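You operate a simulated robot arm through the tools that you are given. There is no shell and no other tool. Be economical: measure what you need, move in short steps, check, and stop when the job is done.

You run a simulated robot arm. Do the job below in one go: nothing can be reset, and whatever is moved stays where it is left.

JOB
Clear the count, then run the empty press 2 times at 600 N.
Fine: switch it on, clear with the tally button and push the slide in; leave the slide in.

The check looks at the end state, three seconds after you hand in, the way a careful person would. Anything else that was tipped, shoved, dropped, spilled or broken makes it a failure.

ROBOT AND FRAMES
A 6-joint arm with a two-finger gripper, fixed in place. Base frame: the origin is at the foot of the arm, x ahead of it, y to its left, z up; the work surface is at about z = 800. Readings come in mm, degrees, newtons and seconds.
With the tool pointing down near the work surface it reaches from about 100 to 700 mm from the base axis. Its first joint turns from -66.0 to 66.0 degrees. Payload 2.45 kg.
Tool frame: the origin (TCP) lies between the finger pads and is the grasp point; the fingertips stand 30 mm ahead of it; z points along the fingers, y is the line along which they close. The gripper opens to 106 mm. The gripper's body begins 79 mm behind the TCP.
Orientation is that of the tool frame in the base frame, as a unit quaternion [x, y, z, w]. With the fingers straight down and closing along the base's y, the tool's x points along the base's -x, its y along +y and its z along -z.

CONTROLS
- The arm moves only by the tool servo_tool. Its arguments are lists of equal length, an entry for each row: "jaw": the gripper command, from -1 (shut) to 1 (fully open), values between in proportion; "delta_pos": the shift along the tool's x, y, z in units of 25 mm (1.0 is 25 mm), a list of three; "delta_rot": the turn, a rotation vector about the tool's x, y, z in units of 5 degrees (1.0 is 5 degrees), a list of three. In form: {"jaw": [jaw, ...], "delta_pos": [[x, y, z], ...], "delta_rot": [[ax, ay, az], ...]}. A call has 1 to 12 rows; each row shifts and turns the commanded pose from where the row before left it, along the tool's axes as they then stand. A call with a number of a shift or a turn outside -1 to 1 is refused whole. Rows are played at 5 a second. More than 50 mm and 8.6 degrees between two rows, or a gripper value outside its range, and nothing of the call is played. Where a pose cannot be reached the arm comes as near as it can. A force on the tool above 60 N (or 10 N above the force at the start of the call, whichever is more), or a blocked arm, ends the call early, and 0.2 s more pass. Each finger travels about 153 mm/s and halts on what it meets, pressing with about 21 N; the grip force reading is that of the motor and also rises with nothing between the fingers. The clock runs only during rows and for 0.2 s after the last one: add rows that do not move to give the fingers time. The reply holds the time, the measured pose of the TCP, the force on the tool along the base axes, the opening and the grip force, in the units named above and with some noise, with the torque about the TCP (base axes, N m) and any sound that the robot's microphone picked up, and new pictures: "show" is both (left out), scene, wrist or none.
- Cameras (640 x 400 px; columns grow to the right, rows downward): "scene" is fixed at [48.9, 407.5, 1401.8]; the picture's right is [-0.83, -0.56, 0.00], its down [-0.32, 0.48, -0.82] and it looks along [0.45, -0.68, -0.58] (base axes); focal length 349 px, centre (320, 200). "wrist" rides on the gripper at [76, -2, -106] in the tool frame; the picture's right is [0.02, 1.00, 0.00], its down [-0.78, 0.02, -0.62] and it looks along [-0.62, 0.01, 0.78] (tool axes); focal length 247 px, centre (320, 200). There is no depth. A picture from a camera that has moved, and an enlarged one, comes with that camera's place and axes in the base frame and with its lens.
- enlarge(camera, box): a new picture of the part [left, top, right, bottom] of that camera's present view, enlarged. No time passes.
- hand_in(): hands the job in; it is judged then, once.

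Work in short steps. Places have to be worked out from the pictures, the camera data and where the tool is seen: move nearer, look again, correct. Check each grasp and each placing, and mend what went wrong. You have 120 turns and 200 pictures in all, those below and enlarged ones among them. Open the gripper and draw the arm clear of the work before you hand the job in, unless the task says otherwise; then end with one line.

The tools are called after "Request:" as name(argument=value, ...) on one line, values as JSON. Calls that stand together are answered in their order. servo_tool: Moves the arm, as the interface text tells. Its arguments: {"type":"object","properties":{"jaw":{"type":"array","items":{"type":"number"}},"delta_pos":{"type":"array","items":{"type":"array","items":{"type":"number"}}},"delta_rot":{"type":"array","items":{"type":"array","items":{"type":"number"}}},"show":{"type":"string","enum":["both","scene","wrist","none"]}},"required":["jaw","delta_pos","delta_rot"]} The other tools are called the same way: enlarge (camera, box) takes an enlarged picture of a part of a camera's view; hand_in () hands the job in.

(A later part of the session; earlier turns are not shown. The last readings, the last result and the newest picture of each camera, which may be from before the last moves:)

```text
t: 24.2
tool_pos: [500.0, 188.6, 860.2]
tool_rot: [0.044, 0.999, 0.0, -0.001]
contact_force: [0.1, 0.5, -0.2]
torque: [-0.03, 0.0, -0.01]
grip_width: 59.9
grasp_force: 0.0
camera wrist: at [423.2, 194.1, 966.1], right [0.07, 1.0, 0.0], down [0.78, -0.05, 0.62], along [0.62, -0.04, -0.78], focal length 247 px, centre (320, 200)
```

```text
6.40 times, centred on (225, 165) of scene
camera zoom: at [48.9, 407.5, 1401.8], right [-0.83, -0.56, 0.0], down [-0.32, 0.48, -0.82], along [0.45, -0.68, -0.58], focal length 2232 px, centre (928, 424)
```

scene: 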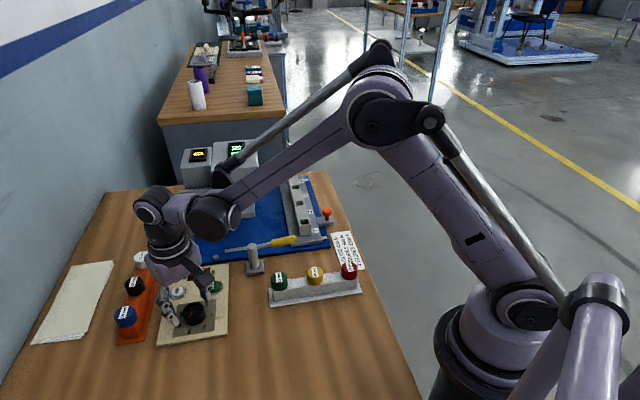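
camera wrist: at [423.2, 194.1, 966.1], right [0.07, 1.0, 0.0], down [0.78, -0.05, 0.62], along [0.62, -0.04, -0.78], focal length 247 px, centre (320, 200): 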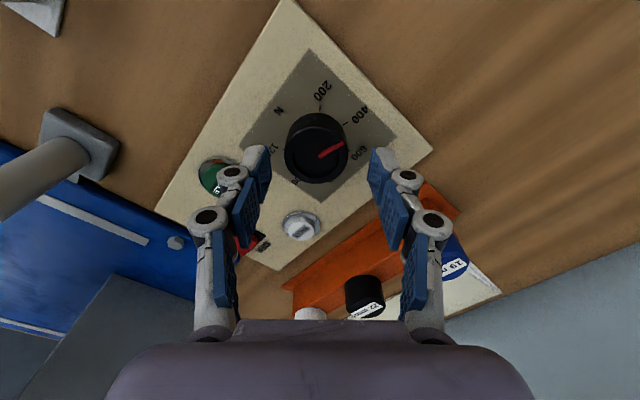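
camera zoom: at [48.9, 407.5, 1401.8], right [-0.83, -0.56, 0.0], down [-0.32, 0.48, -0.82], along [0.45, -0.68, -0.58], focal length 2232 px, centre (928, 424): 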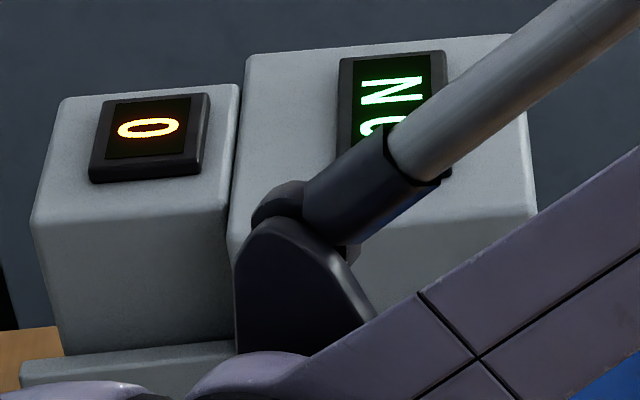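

Lower, grip, turn +50° and read the display.

Request:
servo_tool(jaw=[0.13, 0.13, -0.3, -0.6, -0.6], delta_pos=[[0, -0.06, 0.45], [0, 0, 0.4], [0, 0, 0], [0, 0, 0], [0, 0, 0]], delta_rot=[[0, 0, 0], [0, 0, 0], [0, 0, 0], [0, 0, 0], [0, 0, 0]], show="none")

Request:
servo_tool(jaw=[-0.6, -0.6, -0.6, -0.6, -0.6, -0.6, -0.6, -0.6, -0.6, -0.6, -0.6], delta_pos=[[0, 0, 0], [0, 0, 0], [0, 0, 0], [0, 0, 0], [0, 0, 0], [0, 0, 0], [0, 0, 0], [0, 0, 0], [0, 0, 0], [0, 0, 0], [0, 0, 0]], delta_rot=[[0, 0, 1], [0, 0, 1], [0, 0, 1], [0, 0, 1], [0, 0, 1], [0, 0, 1], [0, 0, 1], [0, 0, 1], [0, 0, 1], [0, 0, 1], [0, 0, 0]], show="wrist")

Request:
enlarge(camera="scene", box=[175, 135, 275, 195])

```text
t: 25.4
tool_pos: [500.0, 186.2, 839.1]
tool_rot: [0.043, 0.999, 0.0, 0.0]
contact_force: [-0.5, -4.1, 1.1]
torque: [-0.2, 0.01, 0.04]
grip_width: 38.8
grasp_force: 45.1
```

```text
t: 27.8
tool_pos: [498.7, 183.7, 839.7]
tool_rot: [0.462, 0.887, -0.003, 0.0]
contact_force: [-7.5, -23.9, 13.8]
torque: [0.05, 0.71, 0.09]
grip_width: 38.9
grasp_force: 44.4
camera wrist: at [454.5, 246.3, 945.7], right [0.81, 0.59, 0.0], down [0.46, -0.63, 0.62], along [0.36, -0.51, -0.78], focal length 247 px, centre (320, 200)
```

wrist: 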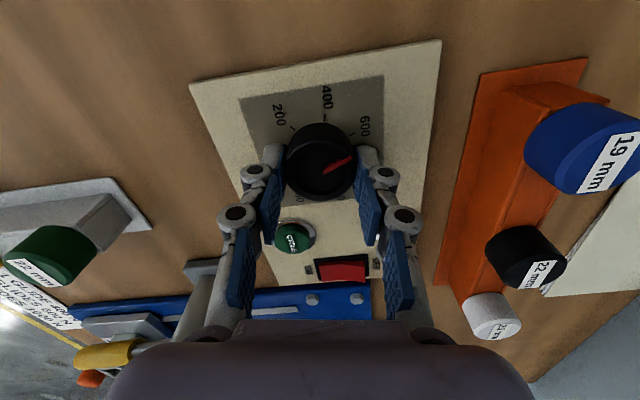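

```text
6.40 times, centred on (225, 165) of scene
camera zoom: at [48.6, 406.9, 1402.0], right [-0.83, -0.56, 0.0], down [-0.32, 0.48, -0.82], along [0.45, -0.68, -0.58], focal length 2232 px, centre (928, 424)
```

zoom: 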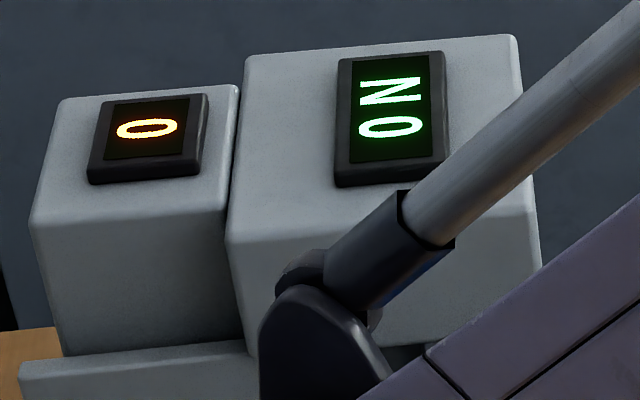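

The force display is the last-run reading (now 0 N after the clear), so the dial itself sets the force. It should now be at 600; I release and check the pointer.

Request:
servo_tool(jaw=[0.2, 0.2, 0.2, 0.2, 0.2, 0.2], delta_pos=[[0, 0, 0], [0, 0, 0], [0, 0, -1], [0, 0, -1], [0, 0, -1], [0, 0, 0]], delta_rot=[[0, 0, 0], [0, 0, 0], [0, 0, 0], [0, 0, 0], [0, 0, 0], [0, 0, 0]], show="none")

Request:
enlarge(camera="wrist", box=[250, 70, 390, 190])

Request:
enlarge(camera="scene", box=[150, 270, 250, 350])

```text
t: 29.2
tool_pos: [499.8, 187.4, 914.1]
tool_rot: [0.462, 0.887, 0.0, 0.0]
contact_force: [-0.2, 1.0, -0.4]
torque: [0.0, 0.01, -0.06]
grip_width: 63.4
grasp_force: 0.1
```

```text
3.33 times, centred on (320, 130) of wrist
camera zoom: at [455.3, 249.4, 1020.6], right [0.81, 0.59, 0.0], down [0.46, -0.63, 0.62], along [0.37, -0.5, -0.78], focal length 823 px, centre (320, 433)
```

zoom: 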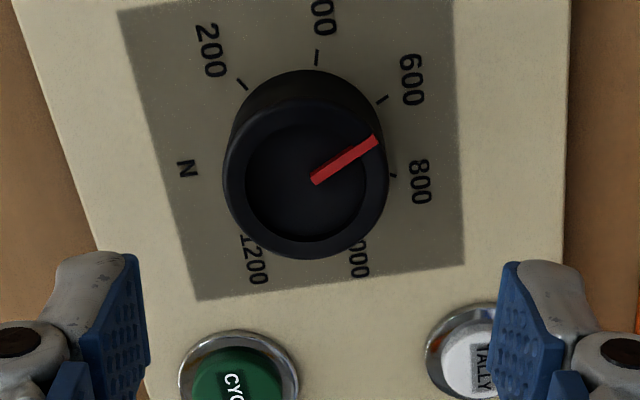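

```text
5.00 times, centred on (200, 310) of scene
camera zoom: at [48.9, 407.5, 1401.8], right [-0.83, -0.56, 0.0], down [-0.32, 0.48, -0.82], along [0.45, -0.68, -0.58], focal length 1744 px, centre (920, -350)
```

zoom: 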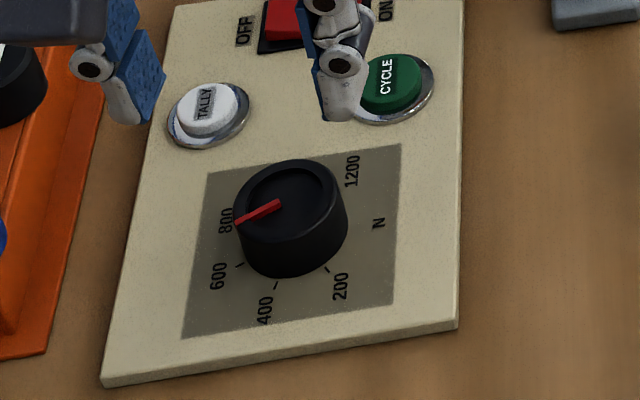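

The pointer seems a few degrees past the 600 tick. I zoom tighter to measure it.

Request:
enlarge(camera="wrist", box=[290, 76, 346, 132])

Request:
enlarge(camera="scene", box=[180, 295, 230, 335])

```text
7.14 times, centred on (318, 104) of wrist
camera zoom: at [455.3, 249.4, 1020.6], right [0.81, 0.59, 0.0], down [0.46, -0.63, 0.62], along [0.37, -0.5, -0.78], focal length 1764 px, centre (334, 886)
```

zoom: 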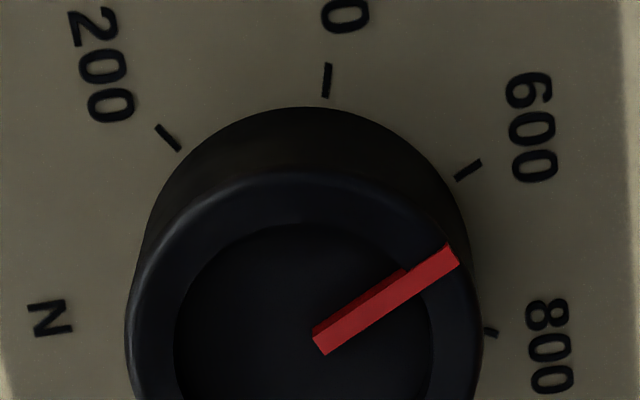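

```text
10.00 times, centred on (205, 315) of scene
camera zoom: at [48.9, 407.5, 1401.8], right [-0.83, -0.56, 0.0], down [-0.32, 0.48, -0.82], along [0.45, -0.68, -0.58], focal length 3487 px, centre (1470, -950)
```

zoom: 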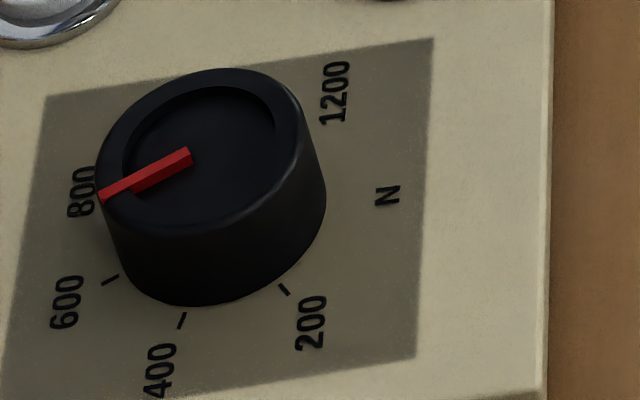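

The pointer lies on 600 within a couple of degrees; the force display will confirm after a cycle. Now the slide: I raise, close the fingers and turn the tool back towards -45°.

Request:
servo_tool(jaw=[-1, -1, -1, -1, -1, -1, -1, -1, -1, -1, -1, -1], delta_pos=[[0, 0, -0.3], [0, 0, -0.3], [0, 0, -0.3], [0, 0, -0.3], [0, 0, -0.3], [0, 0, -0.3], [0, 0, 0], [0, 0, 0], [0, 0, 0], [0, 0, 0], [0, 0, 0], [0, 0, 0]], delta_rot=[[0, 0, -1], [0, 0, -1], [0, 0, -1], [0, 0, -1], [0, 0, -1], [0, 0, -1], [0, 0, -1], [0, 0, -1], [0, 0, -1], [0, 0, -1], [0, 0, -1], [0, 0, -1]], show="none")

Request:
servo_tool(jaw=[-1, -1, -1, -1, -1, -1, -1, -1], delta_pos=[[0, 0, 0], [0, 0, 0], [0, 0, 0], [0, 0, 0], [0, 0, 0], [0, 0, 0], [0, 0, 0], [0, 0, 0]], delta_rot=[[0, 0, -1], [0, 0, -1], [0, 0, -1], [0, 0, -1], [0, 0, -1], [0, 0, -1], [0, 0, -1], [0, 0, -1]], show="none")

```text
t: 31.8
tool_pos: [499.8, 184.5, 959.8]
tool_rot: [-0.045, 0.999, 0.0, 0.0]
contact_force: [-0.6, -0.7, 0.5]
torque: [0.0, 0.03, -0.01]
grip_width: 0.0
grasp_force: 21.6
```

```text
t: 33.6
tool_pos: [499.2, 187.1, 959.3]
tool_rot: [-0.383, 0.924, 0.0, 0.0]
contact_force: [-0.3, 0.2, -0.3]
torque: [0.02, 0.03, -0.01]
grip_width: 0.1
grasp_force: 21.0
```

Request:
servo_tool(jaw=[-1, -1, -1, -1, -1, -1, -1, -1, -1, -1, -1, -1], delta_pos=[[0.97, -0.6, 0], [0.97, -0.6, 0], [0.97, -0.6, 0], [0.97, -0.6, 0], [0.97, -0.6, 0], [0.97, -0.6, 0], [0.97, -0.6, 0], [0.97, -0.6, 0], [0.97, -0.6, 0], [0.97, -0.6, 0], [0.97, -0.6, 0], [0.97, -0.6, 0]], delta_rot=[[0, 0, 0], [0, 0, 0], [0, 0, 0], [0, 0, 0], [0, 0, 0], [0, 0, 0], [0, 0, 0], [0, 0, 0], [0, 0, 0], [0, 0, 0], [0, 0, 0], [0, 0, 0]], show="none")

Request:
servo_tool(jaw=[-1, -1, -1, -1, -1], delta_pos=[[0.94, -0.6, 0], [0.94, -0.6, 0], [0.94, -0.6, 0], [0.94, -0.6, 0], [0, 0, 0]], delta_rot=[[0, 0, 0], [0, 0, 0], [0, 0, 0], [0, 0, 0], [0, 0, 0]])

Request:
enlarge(camera="wrist", box=[220, 60, 460, 260])

```text
t: 36.2
tool_pos: [418.6, -148.0, 958.9]
tool_rot: [-0.383, 0.924, 0.0, 0.0]
contact_force: [0.2, 0.2, 0.7]
torque: [0.03, 0.01, 0.02]
grip_width: 0.0
grasp_force: 21.1
```

```text
t: 37.4
tool_pos: [396.4, -257.3, 959.8]
tool_rot: [-0.383, 0.924, 0.001, 0.001]
contact_force: [-0.4, 0.2, -0.5]
torque: [0.0, -0.03, 0.0]
grip_width: 0.2
grasp_force: 20.6
camera wrist: at [343.2, -311.0, 1064.9], right [-0.72, 0.69, 0.0], down [0.54, 0.57, 0.62], along [0.43, 0.45, -0.78], focal length 247 px, centre (320, 200)
```

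scene: 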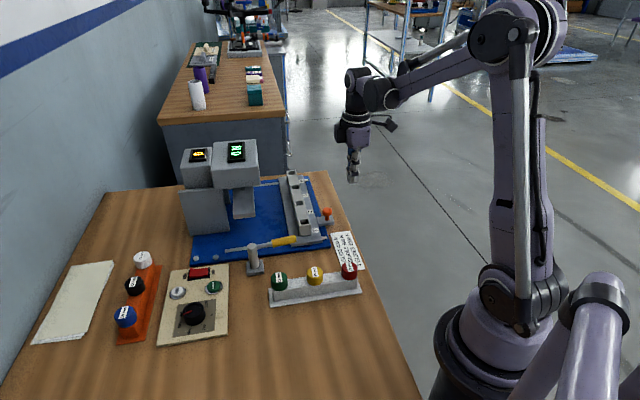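
wrist: 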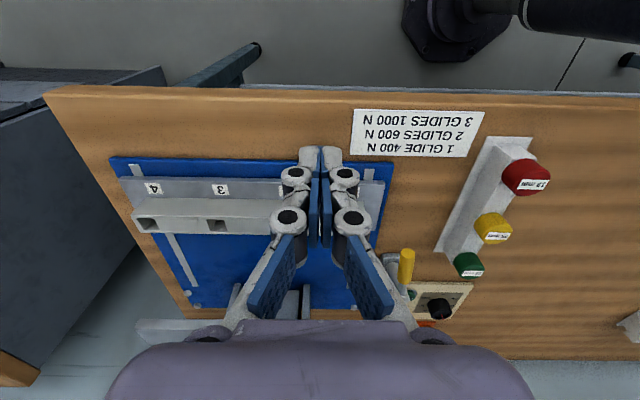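

```text
2.00 times, centred on (340, 160) of wrist
camera zoom: at [343.2, -311.0, 1064.9], right [-0.72, 0.69, 0.0], down [0.54, 0.57, 0.62], along [0.43, 0.45, -0.78], focal length 494 px, centre (280, 280)
```

zoom: 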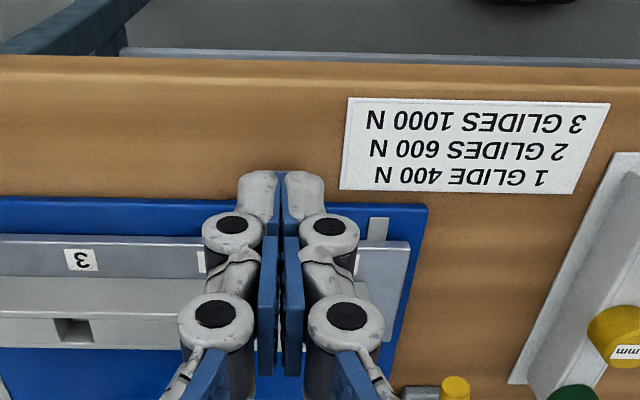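

The knob is hidden behind the closed fingers; I open them to see it.

Request:
servo_tool(jaw=[1, 1, 1, 1], delta_pos=[[0, 0, 0], [0, 0, 0], [0, 0, 0], [0, 0, 0]], delta_rot=[[0, 0, 0], [0, 0, 0], [0, 0, 0], [0, 0, 0]], show="none")

Request:
enlarge(camera="wrist", box=[240, 100, 400, 240])

Request:
enlarge(camera="scene", box=[270, 160, 350, 260])

```text
t: 38.4
tool_pos: [395.2, -256.1, 958.9]
tool_rot: [-0.382, 0.924, 0.0, 0.0]
contact_force: [0.3, 0.8, -0.4]
torque: [0.03, 0.01, 0.03]
grip_width: 106.0
grasp_force: 0.1
```

```text
2.86 times, centred on (320, 170) of wrist
camera zoom: at [343.2, -310.6, 1064.9], right [-0.72, 0.69, 0.0], down [0.54, 0.57, 0.62], along [0.43, 0.45, -0.78], focal length 706 px, centre (320, 286)
```

zoom: 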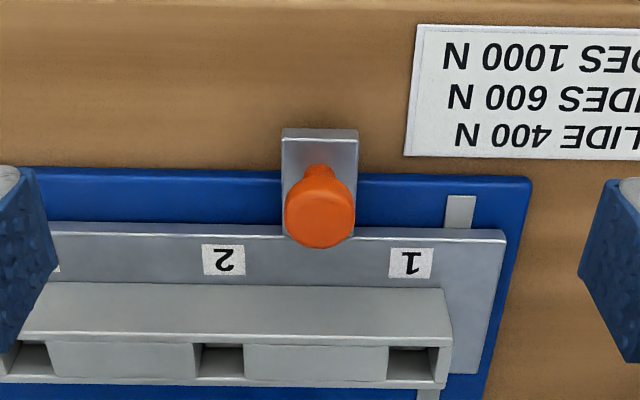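

```text
4.00 times, centred on (310, 210) of scene
camera zoom: at [48.9, 407.5, 1401.8], right [-0.83, -0.56, 0.0], down [-0.32, 0.48, -0.82], along [0.45, -0.68, -0.58], focal length 1395 px, centre (360, 160)
```

zoom: 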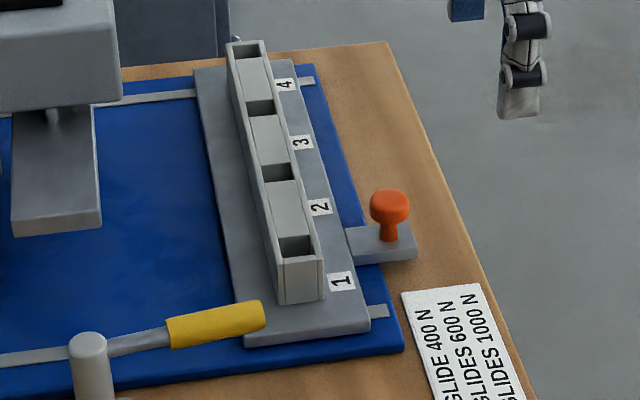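

Knob at p≈167 along the push line (base about (445,-209)), head z≈845, on a tab. I close the fingers, tilt 25° so the hand leans away from the press, and come down behind the knob.

Request:
servo_tool(jaw=[-1, -1, -1, -1, -1, -1, -1, -1, -1, -1, -1], delta_pos=[[0, 0, 0], [0, 0, 0], [0, 0, 0], [0, 0, 0], [0, 0, 0], [0.22, 0, 0.82], [0.22, 0, 0.82], [0.22, -0.04, 0.82], [0.22, 0, 0.82], [0.2, 0, 0.8], [0, 0, 0]], delta_rot=[[0, -1, 0], [0, -1, 0], [0, -1, 0], [0, -1, 0], [0, -1, 0], [0, 0, 0], [0, 0, 0], [0, 0, 0], [0, 0, 0], [0, 0, 0], [0, 0, 0]])

Request:
enlarge(camera="scene", box=[270, 160, 370, 260])

Request:
enlarge(camera="wrist", box=[240, 80, 400, 220])

```text
t: 40.8
tool_pos: [411.5, -245.2, 856.8]
tool_rot: [-0.374, 0.902, 0.083, 0.2]
contact_force: [-0.9, 0.3, -0.1]
torque: [0.0, -0.01, -0.05]
grip_width: 0.0
grasp_force: 21.5
camera wrist: at [331.3, -326.2, 920.4], right [-0.72, 0.69, -0.01], down [0.3, 0.33, 0.89], along [0.62, 0.64, -0.45], focal length 247 px, centre (320, 200)
```

scene: 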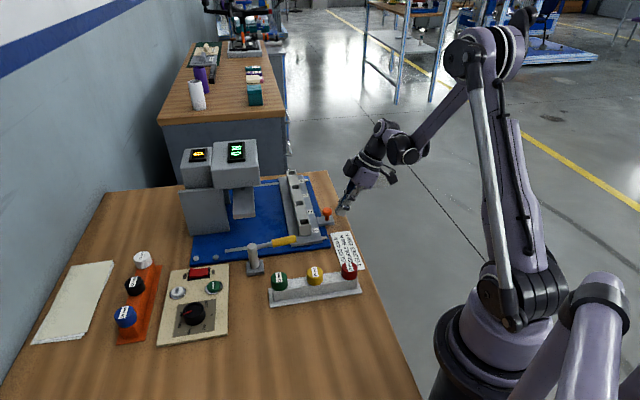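
wrist: 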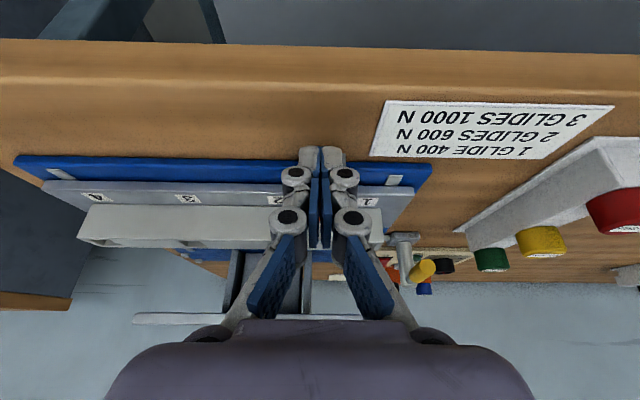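

```text
4.00 times, centred on (320, 210) of scene
camera zoom: at [48.9, 407.5, 1401.8], right [-0.83, -0.56, 0.0], down [-0.32, 0.48, -0.82], along [0.45, -0.68, -0.58], focal length 1395 px, centre (320, 160)
```

zoom: 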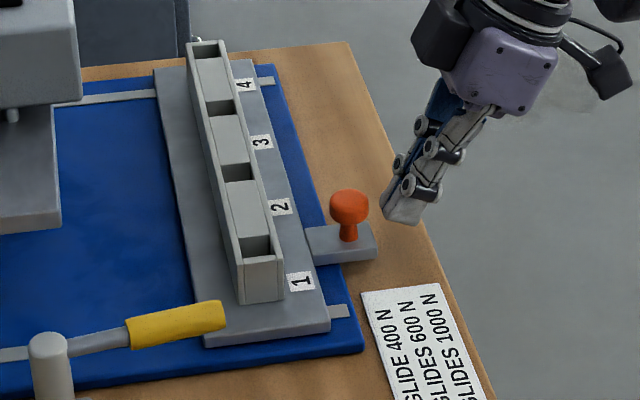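

```text
2.86 times, centred on (320, 150) of wrist
camera zoom: at [331.3, -326.2, 920.4], right [-0.72, 0.69, -0.01], down [0.3, 0.33, 0.89], along [0.62, 0.64, -0.45], focal length 706 px, centre (320, 343)
```

zoom: 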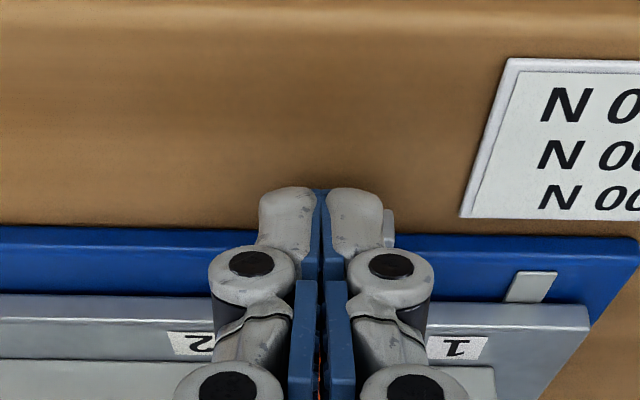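

Well placed behind the knob. I advance horizontally toward it in small steps until it starts to move.

Request:
servo_tool(jaw=[-1, -1, -1, -1, -1, -1], delta_pos=[[-0.362, 0.04, 0.169], [-0.362, 0.04, 0.169], [-0.362, 0, 0.169], [-0.362, 0, 0.169], [-0.362, 0, 0.169], [0, 0, 0]], delta_rot=[[0, 0, 0], [0, 0, 0], [0, 0, 0], [0, 0, 0], [0, 0, 0], [0, 0, 0]], show="none")

Request:
enlarge(camera="scene", box=[250, 160, 350, 260])

```text
t: 42.2
tool_pos: [445.7, -207.8, 855.6]
tool_rot: [-0.374, 0.902, 0.083, 0.2]
contact_force: [0.3, -0.1, 0.3]
torque: [-0.04, 0.02, -0.01]
grip_width: 0.1
grasp_force: 21.0
```

```text
4.00 times, centred on (300, 210) of scene
camera zoom: at [48.9, 407.5, 1401.8], right [-0.83, -0.56, 0.0], down [-0.32, 0.48, -0.82], along [0.45, -0.68, -0.58], focal length 1395 px, centre (400, 160)
```

zoom: 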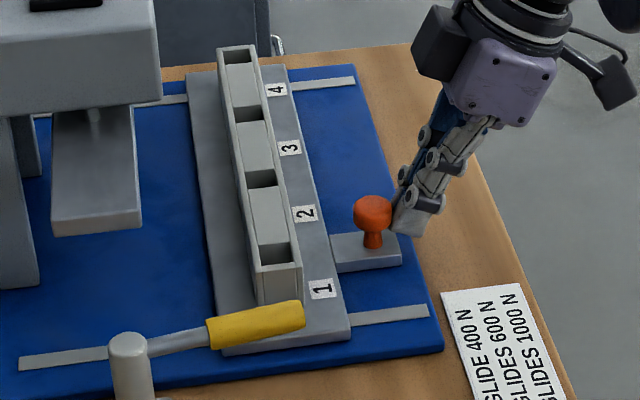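

The slide moves freely. I keep pushing 80 mm more and look.

Request:
servo_tool(jaw=[-1, -1, -1, -1, -1, -1, -1, -1, -1], delta_pos=[[-0.362, 0, 0.169], [-0.362, 0, 0.169], [-0.362, 0, 0.169], [-0.362, 0, 0.169], [-0.362, 0, 0.169], [-0.362, 0, 0.169], [-0.362, 0, 0.169], [-0.362, 0, 0.169], [0, 0, 0]], delta_rot=[[0, 0, 0], [0, 0, 0], [0, 0, 0], [0, 0, 0], [0, 0, 0], [0, 0, 0], [0, 0, 0], [0, 0, 0], [0, 0, 0]], show="scene")

Request:
enlarge(camera="scene", box=[200, 150, 340, 270])

```text
t: 44.2
tool_pos: [502.3, -150.3, 854.2]
tool_rot: [-0.374, 0.902, 0.083, 0.2]
contact_force: [0.2, 0.6, -0.8]
torque: [0.0, 0.02, -0.01]
grip_width: 0.2
grasp_force: 28.6
```

scene: 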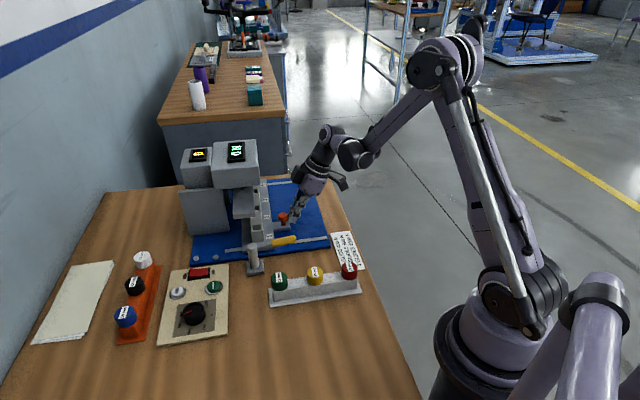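

```text
3.33 times, centred on (270, 210) of scene
camera zoom: at [48.9, 407.5, 1401.8], right [-0.83, -0.56, 0.0], down [-0.32, 0.48, -0.82], along [0.45, -0.68, -0.58], focal length 1162 px, centre (487, 167)
```

zoom: 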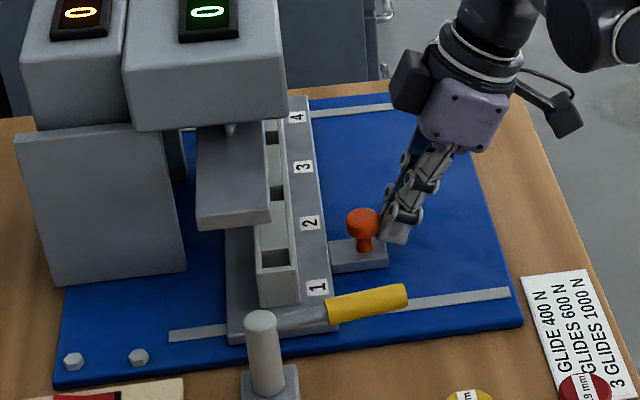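

About 45 mm remain until the strip sits under the ram. I continue in smaller steps, watching for the stop.

Request:
servo_tool(jaw=[-1, -1, -1, -1, -1, -1, -1], delta_pos=[[-0.254, 0, 0.118], [-0.254, 0, 0.118], [-0.254, 0, 0.118], [-0.254, 0, 0.118], [-0.254, 0, 0.118], [-0.254, 0, 0.118], [0, 0, 0]], delta_rot=[[0, 0, 0], [0, 0, 0], [0, 0, 0], [0, 0, 0], [0, 0, 0], [0, 0, 0], [0, 0, 0]], show="none")

Request:
enlarge(camera="scene", box=[180, 130, 340, 270])

```text
t: 45.5
tool_pos: [520.2, -134.1, 854.0]
tool_rot: [-0.371, 0.906, 0.077, 0.188]
contact_force: [-4.3, -3.7, -1.9]
torque: [-0.03, 0.02, 0.02]
grip_width: 0.1
grasp_force: 28.3
stopped in row 6: the force on the tool passed its limit at 64 N (the readings are from after the stop); the commanded pose is now the measured one
```

```text
2.86 times, centred on (260, 200) of scene
camera zoom: at [48.9, 407.5, 1401.8], right [-0.83, -0.56, 0.0], down [-0.32, 0.48, -0.82], along [0.45, -0.68, -0.58], focal length 996 px, centre (491, 200)
```

zoom: 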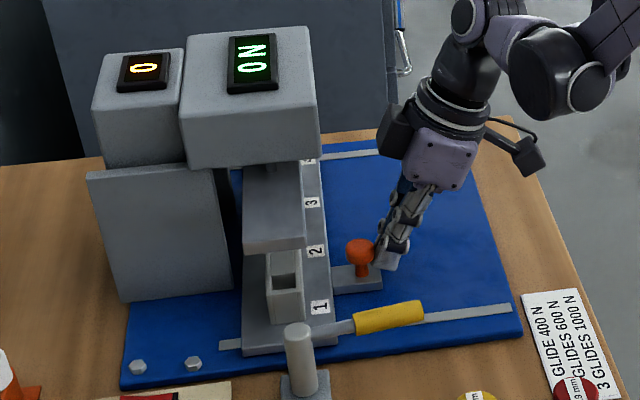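

The push met a firm stop at 64 N. I back off and look whether the slide is really home under the ram.

Request:
servo_tool(jaw=[-1, -1, -1, -1, -1, -1], delta_pos=[[0.5, 0, -0.23], [0.9, 0, -0.42], [0.9, 0, -0.42], [0.4, 0, -0.9], [0.4, 0, -0.9], [0, 0, 0]], delta_rot=[[0, 0, 0], [0, 0, 0], [0, 0, 0], [0, 0, 0], [0, 0, 0], [0, 0, 0]])

Request:
enlarge(camera="wrist", box=[160, 100, 480, 340])

Request:
enlarge(camera="scene", box=[200, 170, 340, 270])

```text
t: 47.0
tool_pos: [447.9, -203.1, 891.1]
tool_rot: [-0.372, 0.906, 0.078, 0.188]
contact_force: [-0.7, 0.1, -0.3]
torque: [0.01, 0.01, -0.02]
grip_width: 0.0
grasp_force: 28.6
camera wrist: at [369.6, -283.1, 958.4], right [-0.72, 0.7, -0.01], down [0.32, 0.34, 0.88], along [0.62, 0.63, -0.47], focal length 247 px, centre (320, 200)
```

scene: 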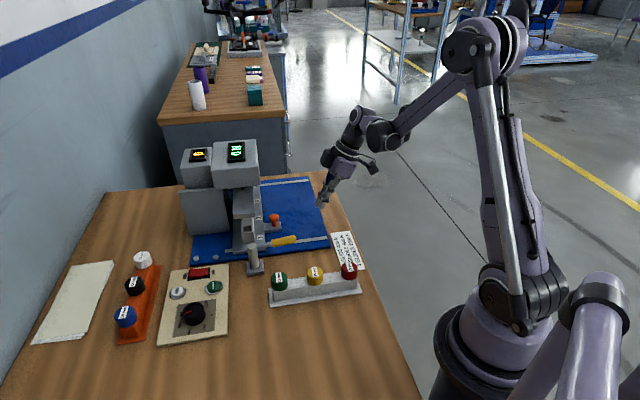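
wrist: 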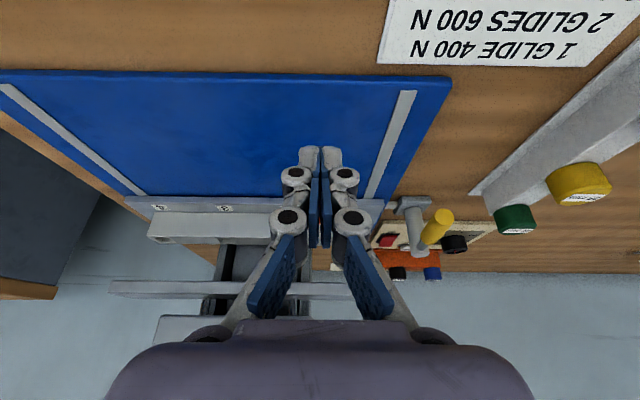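

```text
1.67 times, centred on (320, 220) of wrist
camera zoom: at [369.6, -283.1, 958.4], right [-0.72, 0.7, -0.01], down [0.32, 0.34, 0.88], along [0.62, 0.63, -0.47], focal length 412 px, centre (320, 167)
```

zoom: 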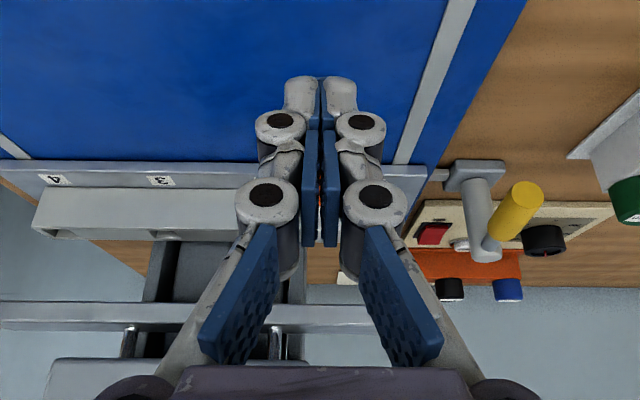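

```text
4.00 times, centred on (270, 220) of scene
camera zoom: at [48.9, 407.5, 1401.8], right [-0.83, -0.56, 0.0], down [-0.32, 0.48, -0.82], along [0.45, -0.68, -0.58], focal length 1395 px, centre (520, 120)
```

zoom: 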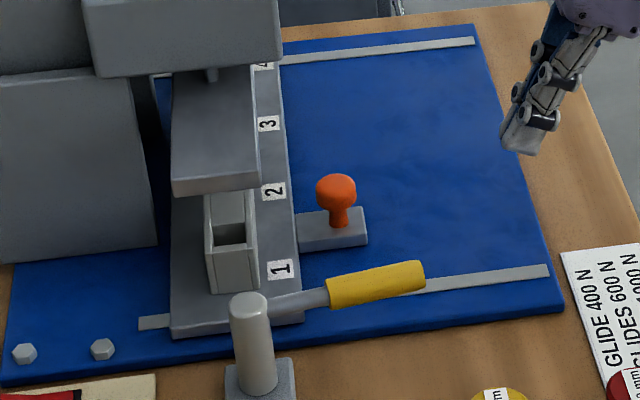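

Strip centre p≈367 matches the ram centre p≈368, so the slide is home. I lift, straighten the tool, and travel to CYCLE, first moving away from the press head.

Request:
servo_tool(jaw=[-1, -1, -1, -1, -1, -1, -1, -1, -1, -1, -1, -1], delta_pos=[[0, 0, -0.6], [0, 0, -0.6], [0, 0, -0.6], [0, 0, -0.6], [0, 0, -0.3], [0, 1, 0], [0, 1, 0], [0, 1, 0], [0, 1, 0], [0, 1, 0], [0, 1, 0], [0, 0.9, 0]], delta_rot=[[0, 0.94, 0], [0, 0.94, 0], [0, 0.94, 0], [0, 0.94, 0], [0, 0.94, 0], [0, 0, 0], [0, 0, 0], [0, 0, 0], [0, 0, 0], [0, 0, 0], [0, 0, 0], [0, 0, 0]], show="none")

Request:
servo_tool(jaw=[-1, -1, -1, -1, -1, -1, -1, -1, -1], delta_pos=[[-1, 0, 0], [-1, 0, 0], [-1, 0, 0], [-1, 0, 0], [-1, 0, 0], [-1, 0, 0], [-1, 0, 0], [-1, 0, 0], [0, 0, 0]], delta_rot=[[0, 0, 0], [0, 0, 0], [0, 0, 0], [0, 0, 0], [0, 0, 0], [0, 0, 0], [0, 0, 0], [0, 0, 0], [0, 0, 0]], show="none")

```text
t: 49.5
tool_pos: [315.7, -92.3, 953.8]
tool_rot: [-0.379, 0.925, 0.0, 0.0]
contact_force: [0.5, -0.6, -0.4]
torque: [0.02, -0.04, 0.02]
grip_width: 0.2
grasp_force: 28.4
```

```text
t: 51.5
tool_pos: [457.4, 46.5, 953.0]
tool_rot: [-0.38, 0.925, 0.001, 0.0]
contact_force: [0.4, -0.6, 0.0]
torque: [0.0, 0.02, -0.01]
grip_width: 0.0
grasp_force: 28.9
```

Request:
servo_tool(jaw=[-1, -1, -1, -1, -1, -1, -1, -1, -1], delta_pos=[[-0.93, 0.02, 0], [-0.93, 0.02, 0], [-0.93, 0.02, 0], [-0.93, 0.02, 0], [0, 0, 0.9], [0, 0, 0.9], [0, 0, 0.9], [0, 0, 0.8], [0, 0, 0]], delta_rot=[[0, 0, 0], [0, 0, 0], [0, 0, 0], [0, 0, 0], [0, 0, 0], [0, 0, 0], [0, 0, 0], [0, 0, 0], [0, 0, 0]], show="wrist")

Request:
enlarge(camera="scene", box=[150, 130, 290, 320])

```text
t: 53.5
tool_pos: [522.9, 115.2, 865.3]
tool_rot: [-0.38, 0.925, 0.0, 0.0]
contact_force: [-1.1, 1.0, 0.4]
torque: [-0.01, 0.01, 0.0]
grip_width: 0.1
grasp_force: 28.4
camera wrist: at [468.6, 60.7, 972.3], right [-0.72, 0.7, 0.0], down [0.55, 0.56, 0.62], along [0.43, 0.45, -0.78], focal length 247 px, centre (320, 200)
```

wrist: 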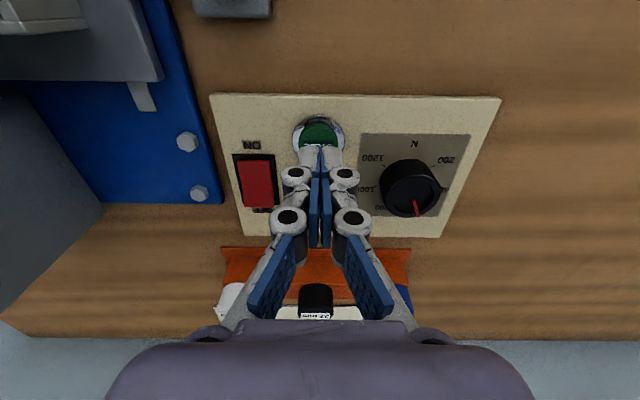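

```text
2.11 times, centred on (220, 225) of scene
camera zoom: at [48.9, 407.5, 1401.8], right [-0.83, -0.56, 0.0], down [-0.32, 0.48, -0.82], along [0.45, -0.68, -0.58], focal length 734 px, centre (530, 147)
```

zoom: 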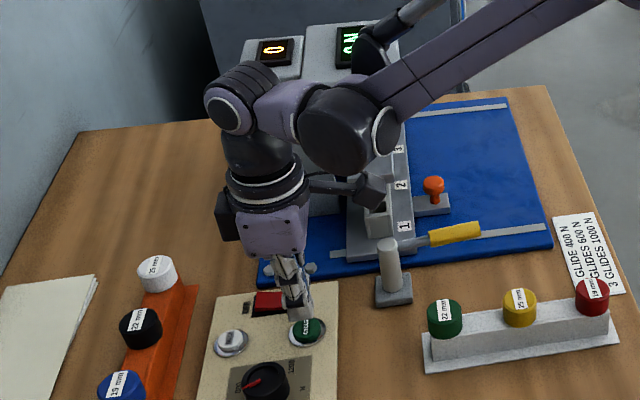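

Aligned over CYCLE. I press it once and lift.

Request:
servo_tool(jaw=[-1, -1, -1, -1, -1, -1, -1], delta_pos=[[0, 0, 0.5], [0, 0, 0.2], [0, 0, 0.12], [0, 0, 0.12], [0, 0, 0.12], [0, 0, 0.04], [0, 0, 0]], delta_rot=[[0, 0, 0], [0, 0, 0], [0, 0, 0], [0, 0, 0], [0, 0, 0], [0, 0, 0], [0, 0, 0]], show="none")

Request:
servo_tool(jaw=[-1, -1, -1, -1, -1, -1, -1, -1, -1], delta_pos=[[0, 0, -0.8], [0, 0, -0.3], [0, 0, 0], [0, 0, 0], [0, 0, 0], [0, 0, 0], [0, 0, 0], [0, 0, 0], [0, 0, 0]], delta_rot=[[0, 0, 0], [0, 0, 0], [0, 0, 0], [0, 0, 0], [0, 0, 0], [0, 0, 0], [0, 0, 0], [0, 0, 0], [0, 0, 0]], show="none")

Request:
enlarge(camera="scene", box=[180, 130, 300, 230])

```text
t: 55.1
tool_pos: [524.0, 114.5, 837.6]
tool_rot: [-0.379, 0.925, -0.001, 0.0]
contact_force: [-1.2, 2.0, 12.1]
torque: [0.07, 0.01, 0.0]
grip_width: 6.0
grasp_force: 28.8
heard: click
```

```text
t: 57.1
tool_pos: [521.8, 117.4, 864.5]
tool_rot: [-0.379, 0.925, 0.0, 0.0]
contact_force: [0.7, -0.8, -0.3]
torque: [-0.04, 0.02, 0.01]
grip_width: 0.0
grasp_force: 28.4
```

```text
4.00 times, centred on (240, 180) of scene
camera zoom: at [48.9, 407.5, 1401.8], right [-0.83, -0.56, 0.0], down [-0.32, 0.48, -0.82], along [0.45, -0.68, -0.58], focal length 1395 px, centre (640, 280)
```

zoom: 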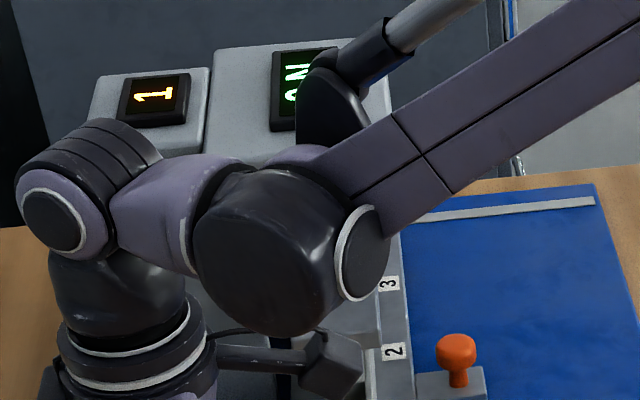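

Count is 1. I move sideways to uncover the force display.

Request:
servo_tool(jaw=[-1, -1, -1, -1, -1, -1, -1], delta_pos=[[0, 0, -0.5], [0, 1, 0], [0, 1, 0], [0, 1, 0], [0, 1, 0], [0, 1, 0], [0, 0, 0]], delta_rot=[[0, 0, 0], [0, 0, 0], [0, 0, 0], [0, 0, 0], [0, 0, 0], [0, 0, 0], [0, 0, 0]], show="none")

Request:
enlarge(camera="scene", box=[180, 130, 280, 200])

```text
t: 58.8
tool_pos: [436.7, 205.4, 879.1]
tool_rot: [-0.378, 0.926, 0.0, 0.0]
contact_force: [-0.1, -0.2, -0.5]
torque: [0.01, -0.01, 0.01]
grip_width: 0.1
grasp_force: 29.6
```

```text
5.71 times, centred on (230, 165) of scene
camera zoom: at [48.9, 407.5, 1401.8], right [-0.83, -0.56, 0.0], down [-0.32, 0.48, -0.82], along [0.45, -0.68, -0.58], focal length 1993 px, centre (834, 400)
```

zoom: 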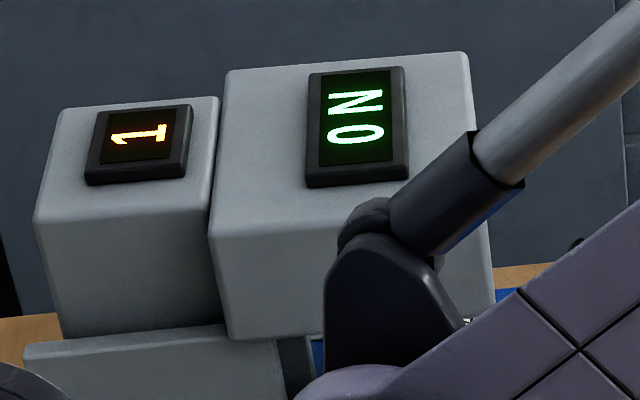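

Count 1, yet the force display reads 0 N, so I can't use it to verify. I wait a moment and check ram and display again.

Request:
servo_tool(jaw=[-1, -1, -1, -1, -1, -1, -1, -1, -1, -1], delta_pos=[[0, 0, 0], [0, 0, 0], [0, 0, 0], [0, 0, 0], [0, 0, 0], [0, 0, 0], [0, 0, 0], [0, 0, 0], [0, 0, 0], [0, 0, 0]], delta_rot=[[0, 0, 0], [0, 0, 0], [0, 0, 0], [0, 0, 0], [0, 0, 0], [0, 0, 0], [0, 0, 0], [0, 0, 0], [0, 0, 0], [0, 0, 0]], show="both")

Request:
enlarge(camera="wrist", box=[340, 80, 500, 200])

Request:
enlarge(camera="scene", box=[180, 130, 320, 270])

```text
t: 61.0
tool_pos: [437.6, 205.5, 879.7]
tool_rot: [-0.379, 0.925, 0.0, 0.0]
contact_force: [-0.5, 0.2, -0.7]
torque: [-0.01, -0.03, 0.01]
grip_width: 0.0
grasp_force: 28.7
camera wrist: at [383.3, 151.5, 985.3], right [-0.72, 0.7, 0.0], down [0.55, 0.56, 0.62], along [0.43, 0.45, -0.78], focal length 247 px, centre (320, 200)
```

scene: 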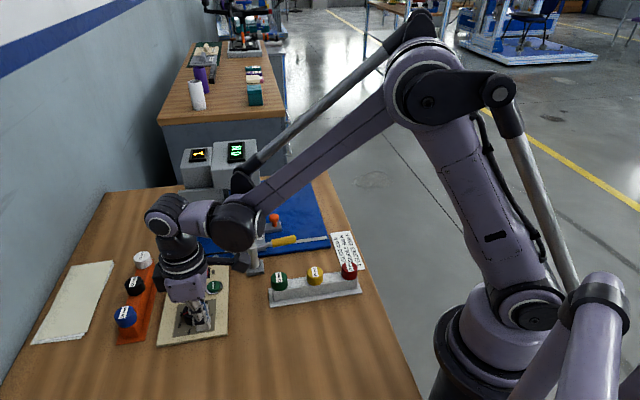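
wrist: 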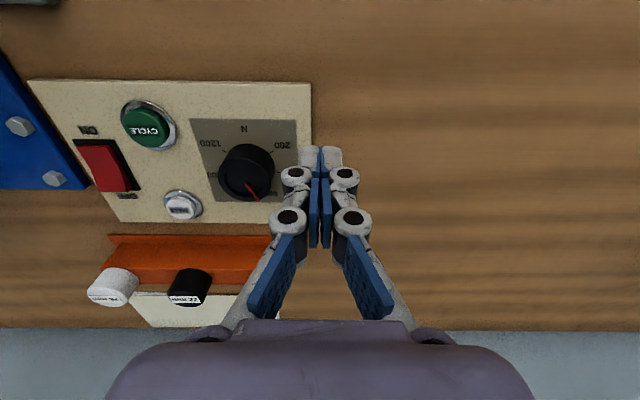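

```text
3.33 times, centred on (420, 140) of wrist
camera zoom: at [383.3, 151.5, 985.3], right [-0.72, 0.7, 0.0], down [0.55, 0.56, 0.62], along [0.43, 0.45, -0.78], focal length 823 px, centre (-13, 400)
```

zoom: 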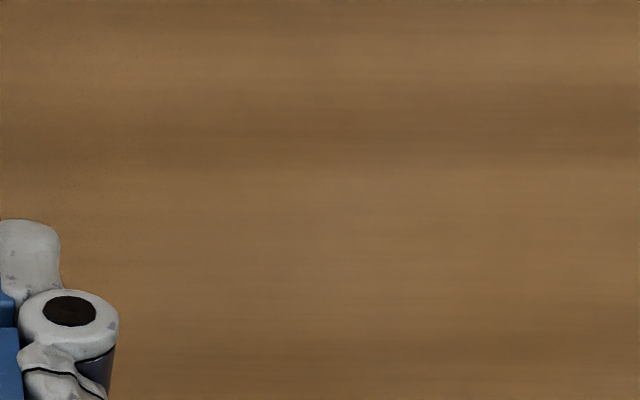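

```text
2.86 times, centred on (250, 200) of scene
camera zoom: at [48.9, 407.5, 1401.8], right [-0.83, -0.56, 0.0], down [-0.32, 0.48, -0.82], along [0.45, -0.68, -0.58], focal length 996 px, centre (520, 200)
```

zoom: 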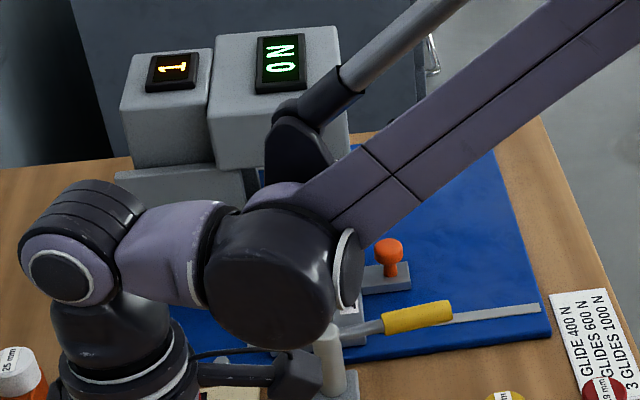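

The empty stroke evidently shows no load (the display was already zeroed by the clear), so the dial is what matters. I get a nearly vertical view of the dial to verify the setting.

Request:
servo_tool(jaw=[-1, -1, -1, -1], delta_pos=[[-0.8, -0.77, -0.53], [-0.8, -0.77, -0.53], [-0.8, -0.77, -0.53], [0, 0, 0]], delta_rot=[[0, 0, 0], [0, 0, 0], [0, 0, 0], [0, 0, 0]], show="wrist")

Request:
enlarge(camera="wrist", box=[280, 50, 360, 120])

```text
t: 62.0
tool_pos: [520.4, 205.6, 921.0]
tool_rot: [-0.38, 0.925, -0.001, 0.0]
contact_force: [-0.2, -0.1, 0.5]
torque: [0.0, -0.01, 0.0]
grip_width: 0.0
grasp_force: 28.8
camera wrist: at [467.3, 152.3, 1026.6], right [-0.72, 0.7, 0.0], down [0.55, 0.56, 0.62], along [0.43, 0.45, -0.78], focal length 247 px, centre (320, 200)
```

wrist: 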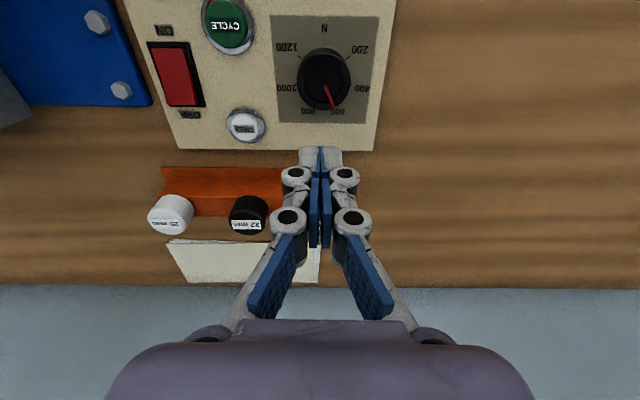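

```text
5.71 times, centred on (320, 85) of wrist
camera zoom: at [467.3, 152.3, 1026.6], right [-0.72, 0.7, 0.0], down [0.55, 0.56, 0.62], along [0.43, 0.45, -0.78], focal length 1411 px, centre (320, 857)
```

zoom: 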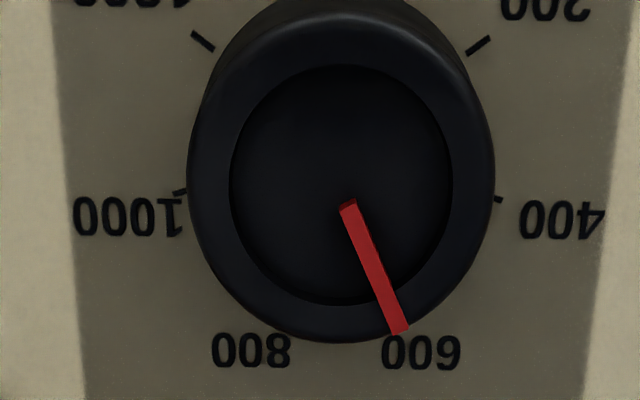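

Measured angles: 600 tick at about 24°, pointer at 24.2° — exactly on 600. Back to CYCLE for the second stroke.

Request:
servo_tool(jaw=[-1, -1, -1, -1, -1, -1, -1], delta_pos=[[0.825, -0.872, 0], [0.825, -0.872, 0], [0.825, -0.872, 0], [0, 0, 0.75], [0, 0, 0.75], [0, 0, 0.7], [0, 0, 0]], delta_rot=[[0, 0, 0], [0, 0, 0], [0, 0, 0], [0, 0, 0], [0, 0, 0], [0, 0, 0], [0, 0, 0]], show="wrist")

```text
t: 63.5
tool_pos: [520.2, 112.6, 862.2]
tool_rot: [-0.379, 0.925, 0.0, 0.001]
contact_force: [-0.9, -0.2, 0.6]
torque: [0.0, 0.01, -0.01]
grip_width: 0.0
grasp_force: 28.8
camera wrist: at [467.2, 59.5, 968.5], right [-0.72, 0.7, 0.0], down [0.55, 0.56, 0.62], along [0.43, 0.45, -0.78], focal length 247 px, centre (320, 200)
```

wrist: 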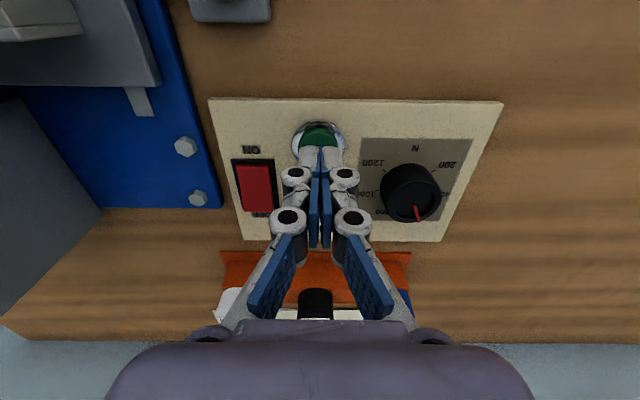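

Aligned; second press, then lift and wait.

Request:
servo_tool(jaw=[-1, -1, -1, -1, -1, -1, -1], delta_pos=[[0, 0, 0.45], [0, 0, 0.15], [0, 0, 0.12], [0, 0, 0.12], [0, 0, 0.12], [0, 0, 0.04], [0, 0, 0]], delta_rot=[[0, 0, 0], [0, 0, 0], [0, 0, 0], [0, 0, 0], [0, 0, 0], [0, 0, 0], [0, 0, 0]], show="none")

Request:
servo_tool(jaw=[-1, -1, -1, -1, -1, -1, -1, -1, -1, -1, -1, -1], delta_pos=[[0, 0, -0.8], [0, 0, -0.8], [0, 0, -0.8], [0, 0, 0], [0, 0, 0], [0, 0, 0], [0, 0, 0], [0, 0, 0], [0, 0, 0], [0, 0, 0], [0, 0, 0], [0, 0, 0]], delta_rot=[[0, 0, 0], [0, 0, 0], [0, 0, 0], [0, 0, 0], [0, 0, 0], [0, 0, 0], [0, 0, 0], [0, 0, 0], [0, 0, 0], [0, 0, 0], [0, 0, 0], [0, 0, 0]], show="none")

Request:
enlarge(camera="scene", box=[150, 130, 290, 230])

```text
t: 65.2
tool_pos: [520.1, 113.8, 838.0]
tool_rot: [-0.38, 0.925, 0.0, 0.0]
contact_force: [6.0, 2.1, 16.0]
torque: [0.06, -0.15, -0.03]
grip_width: 6.1
grasp_force: 28.1
heard: click
```

```text
t: 67.8
tool_pos: [521.3, 115.6, 896.8]
tool_rot: [-0.38, 0.925, 0.0, 0.0]
contact_force: [-0.6, 0.2, 0.5]
torque: [0.0, 0.0, 0.0]
grip_width: 0.0
grasp_force: 28.6
```

```text
4.00 times, centred on (220, 180) of scene
camera zoom: at [48.9, 407.5, 1401.8], right [-0.83, -0.56, 0.0], down [-0.32, 0.48, -0.82], along [0.45, -0.68, -0.58], focal length 1395 px, centre (720, 280)
```

zoom: 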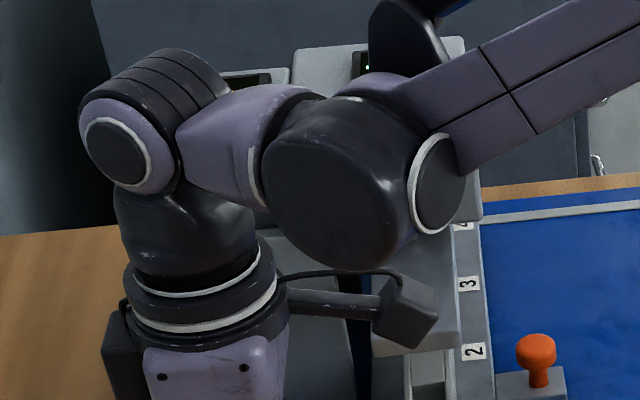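

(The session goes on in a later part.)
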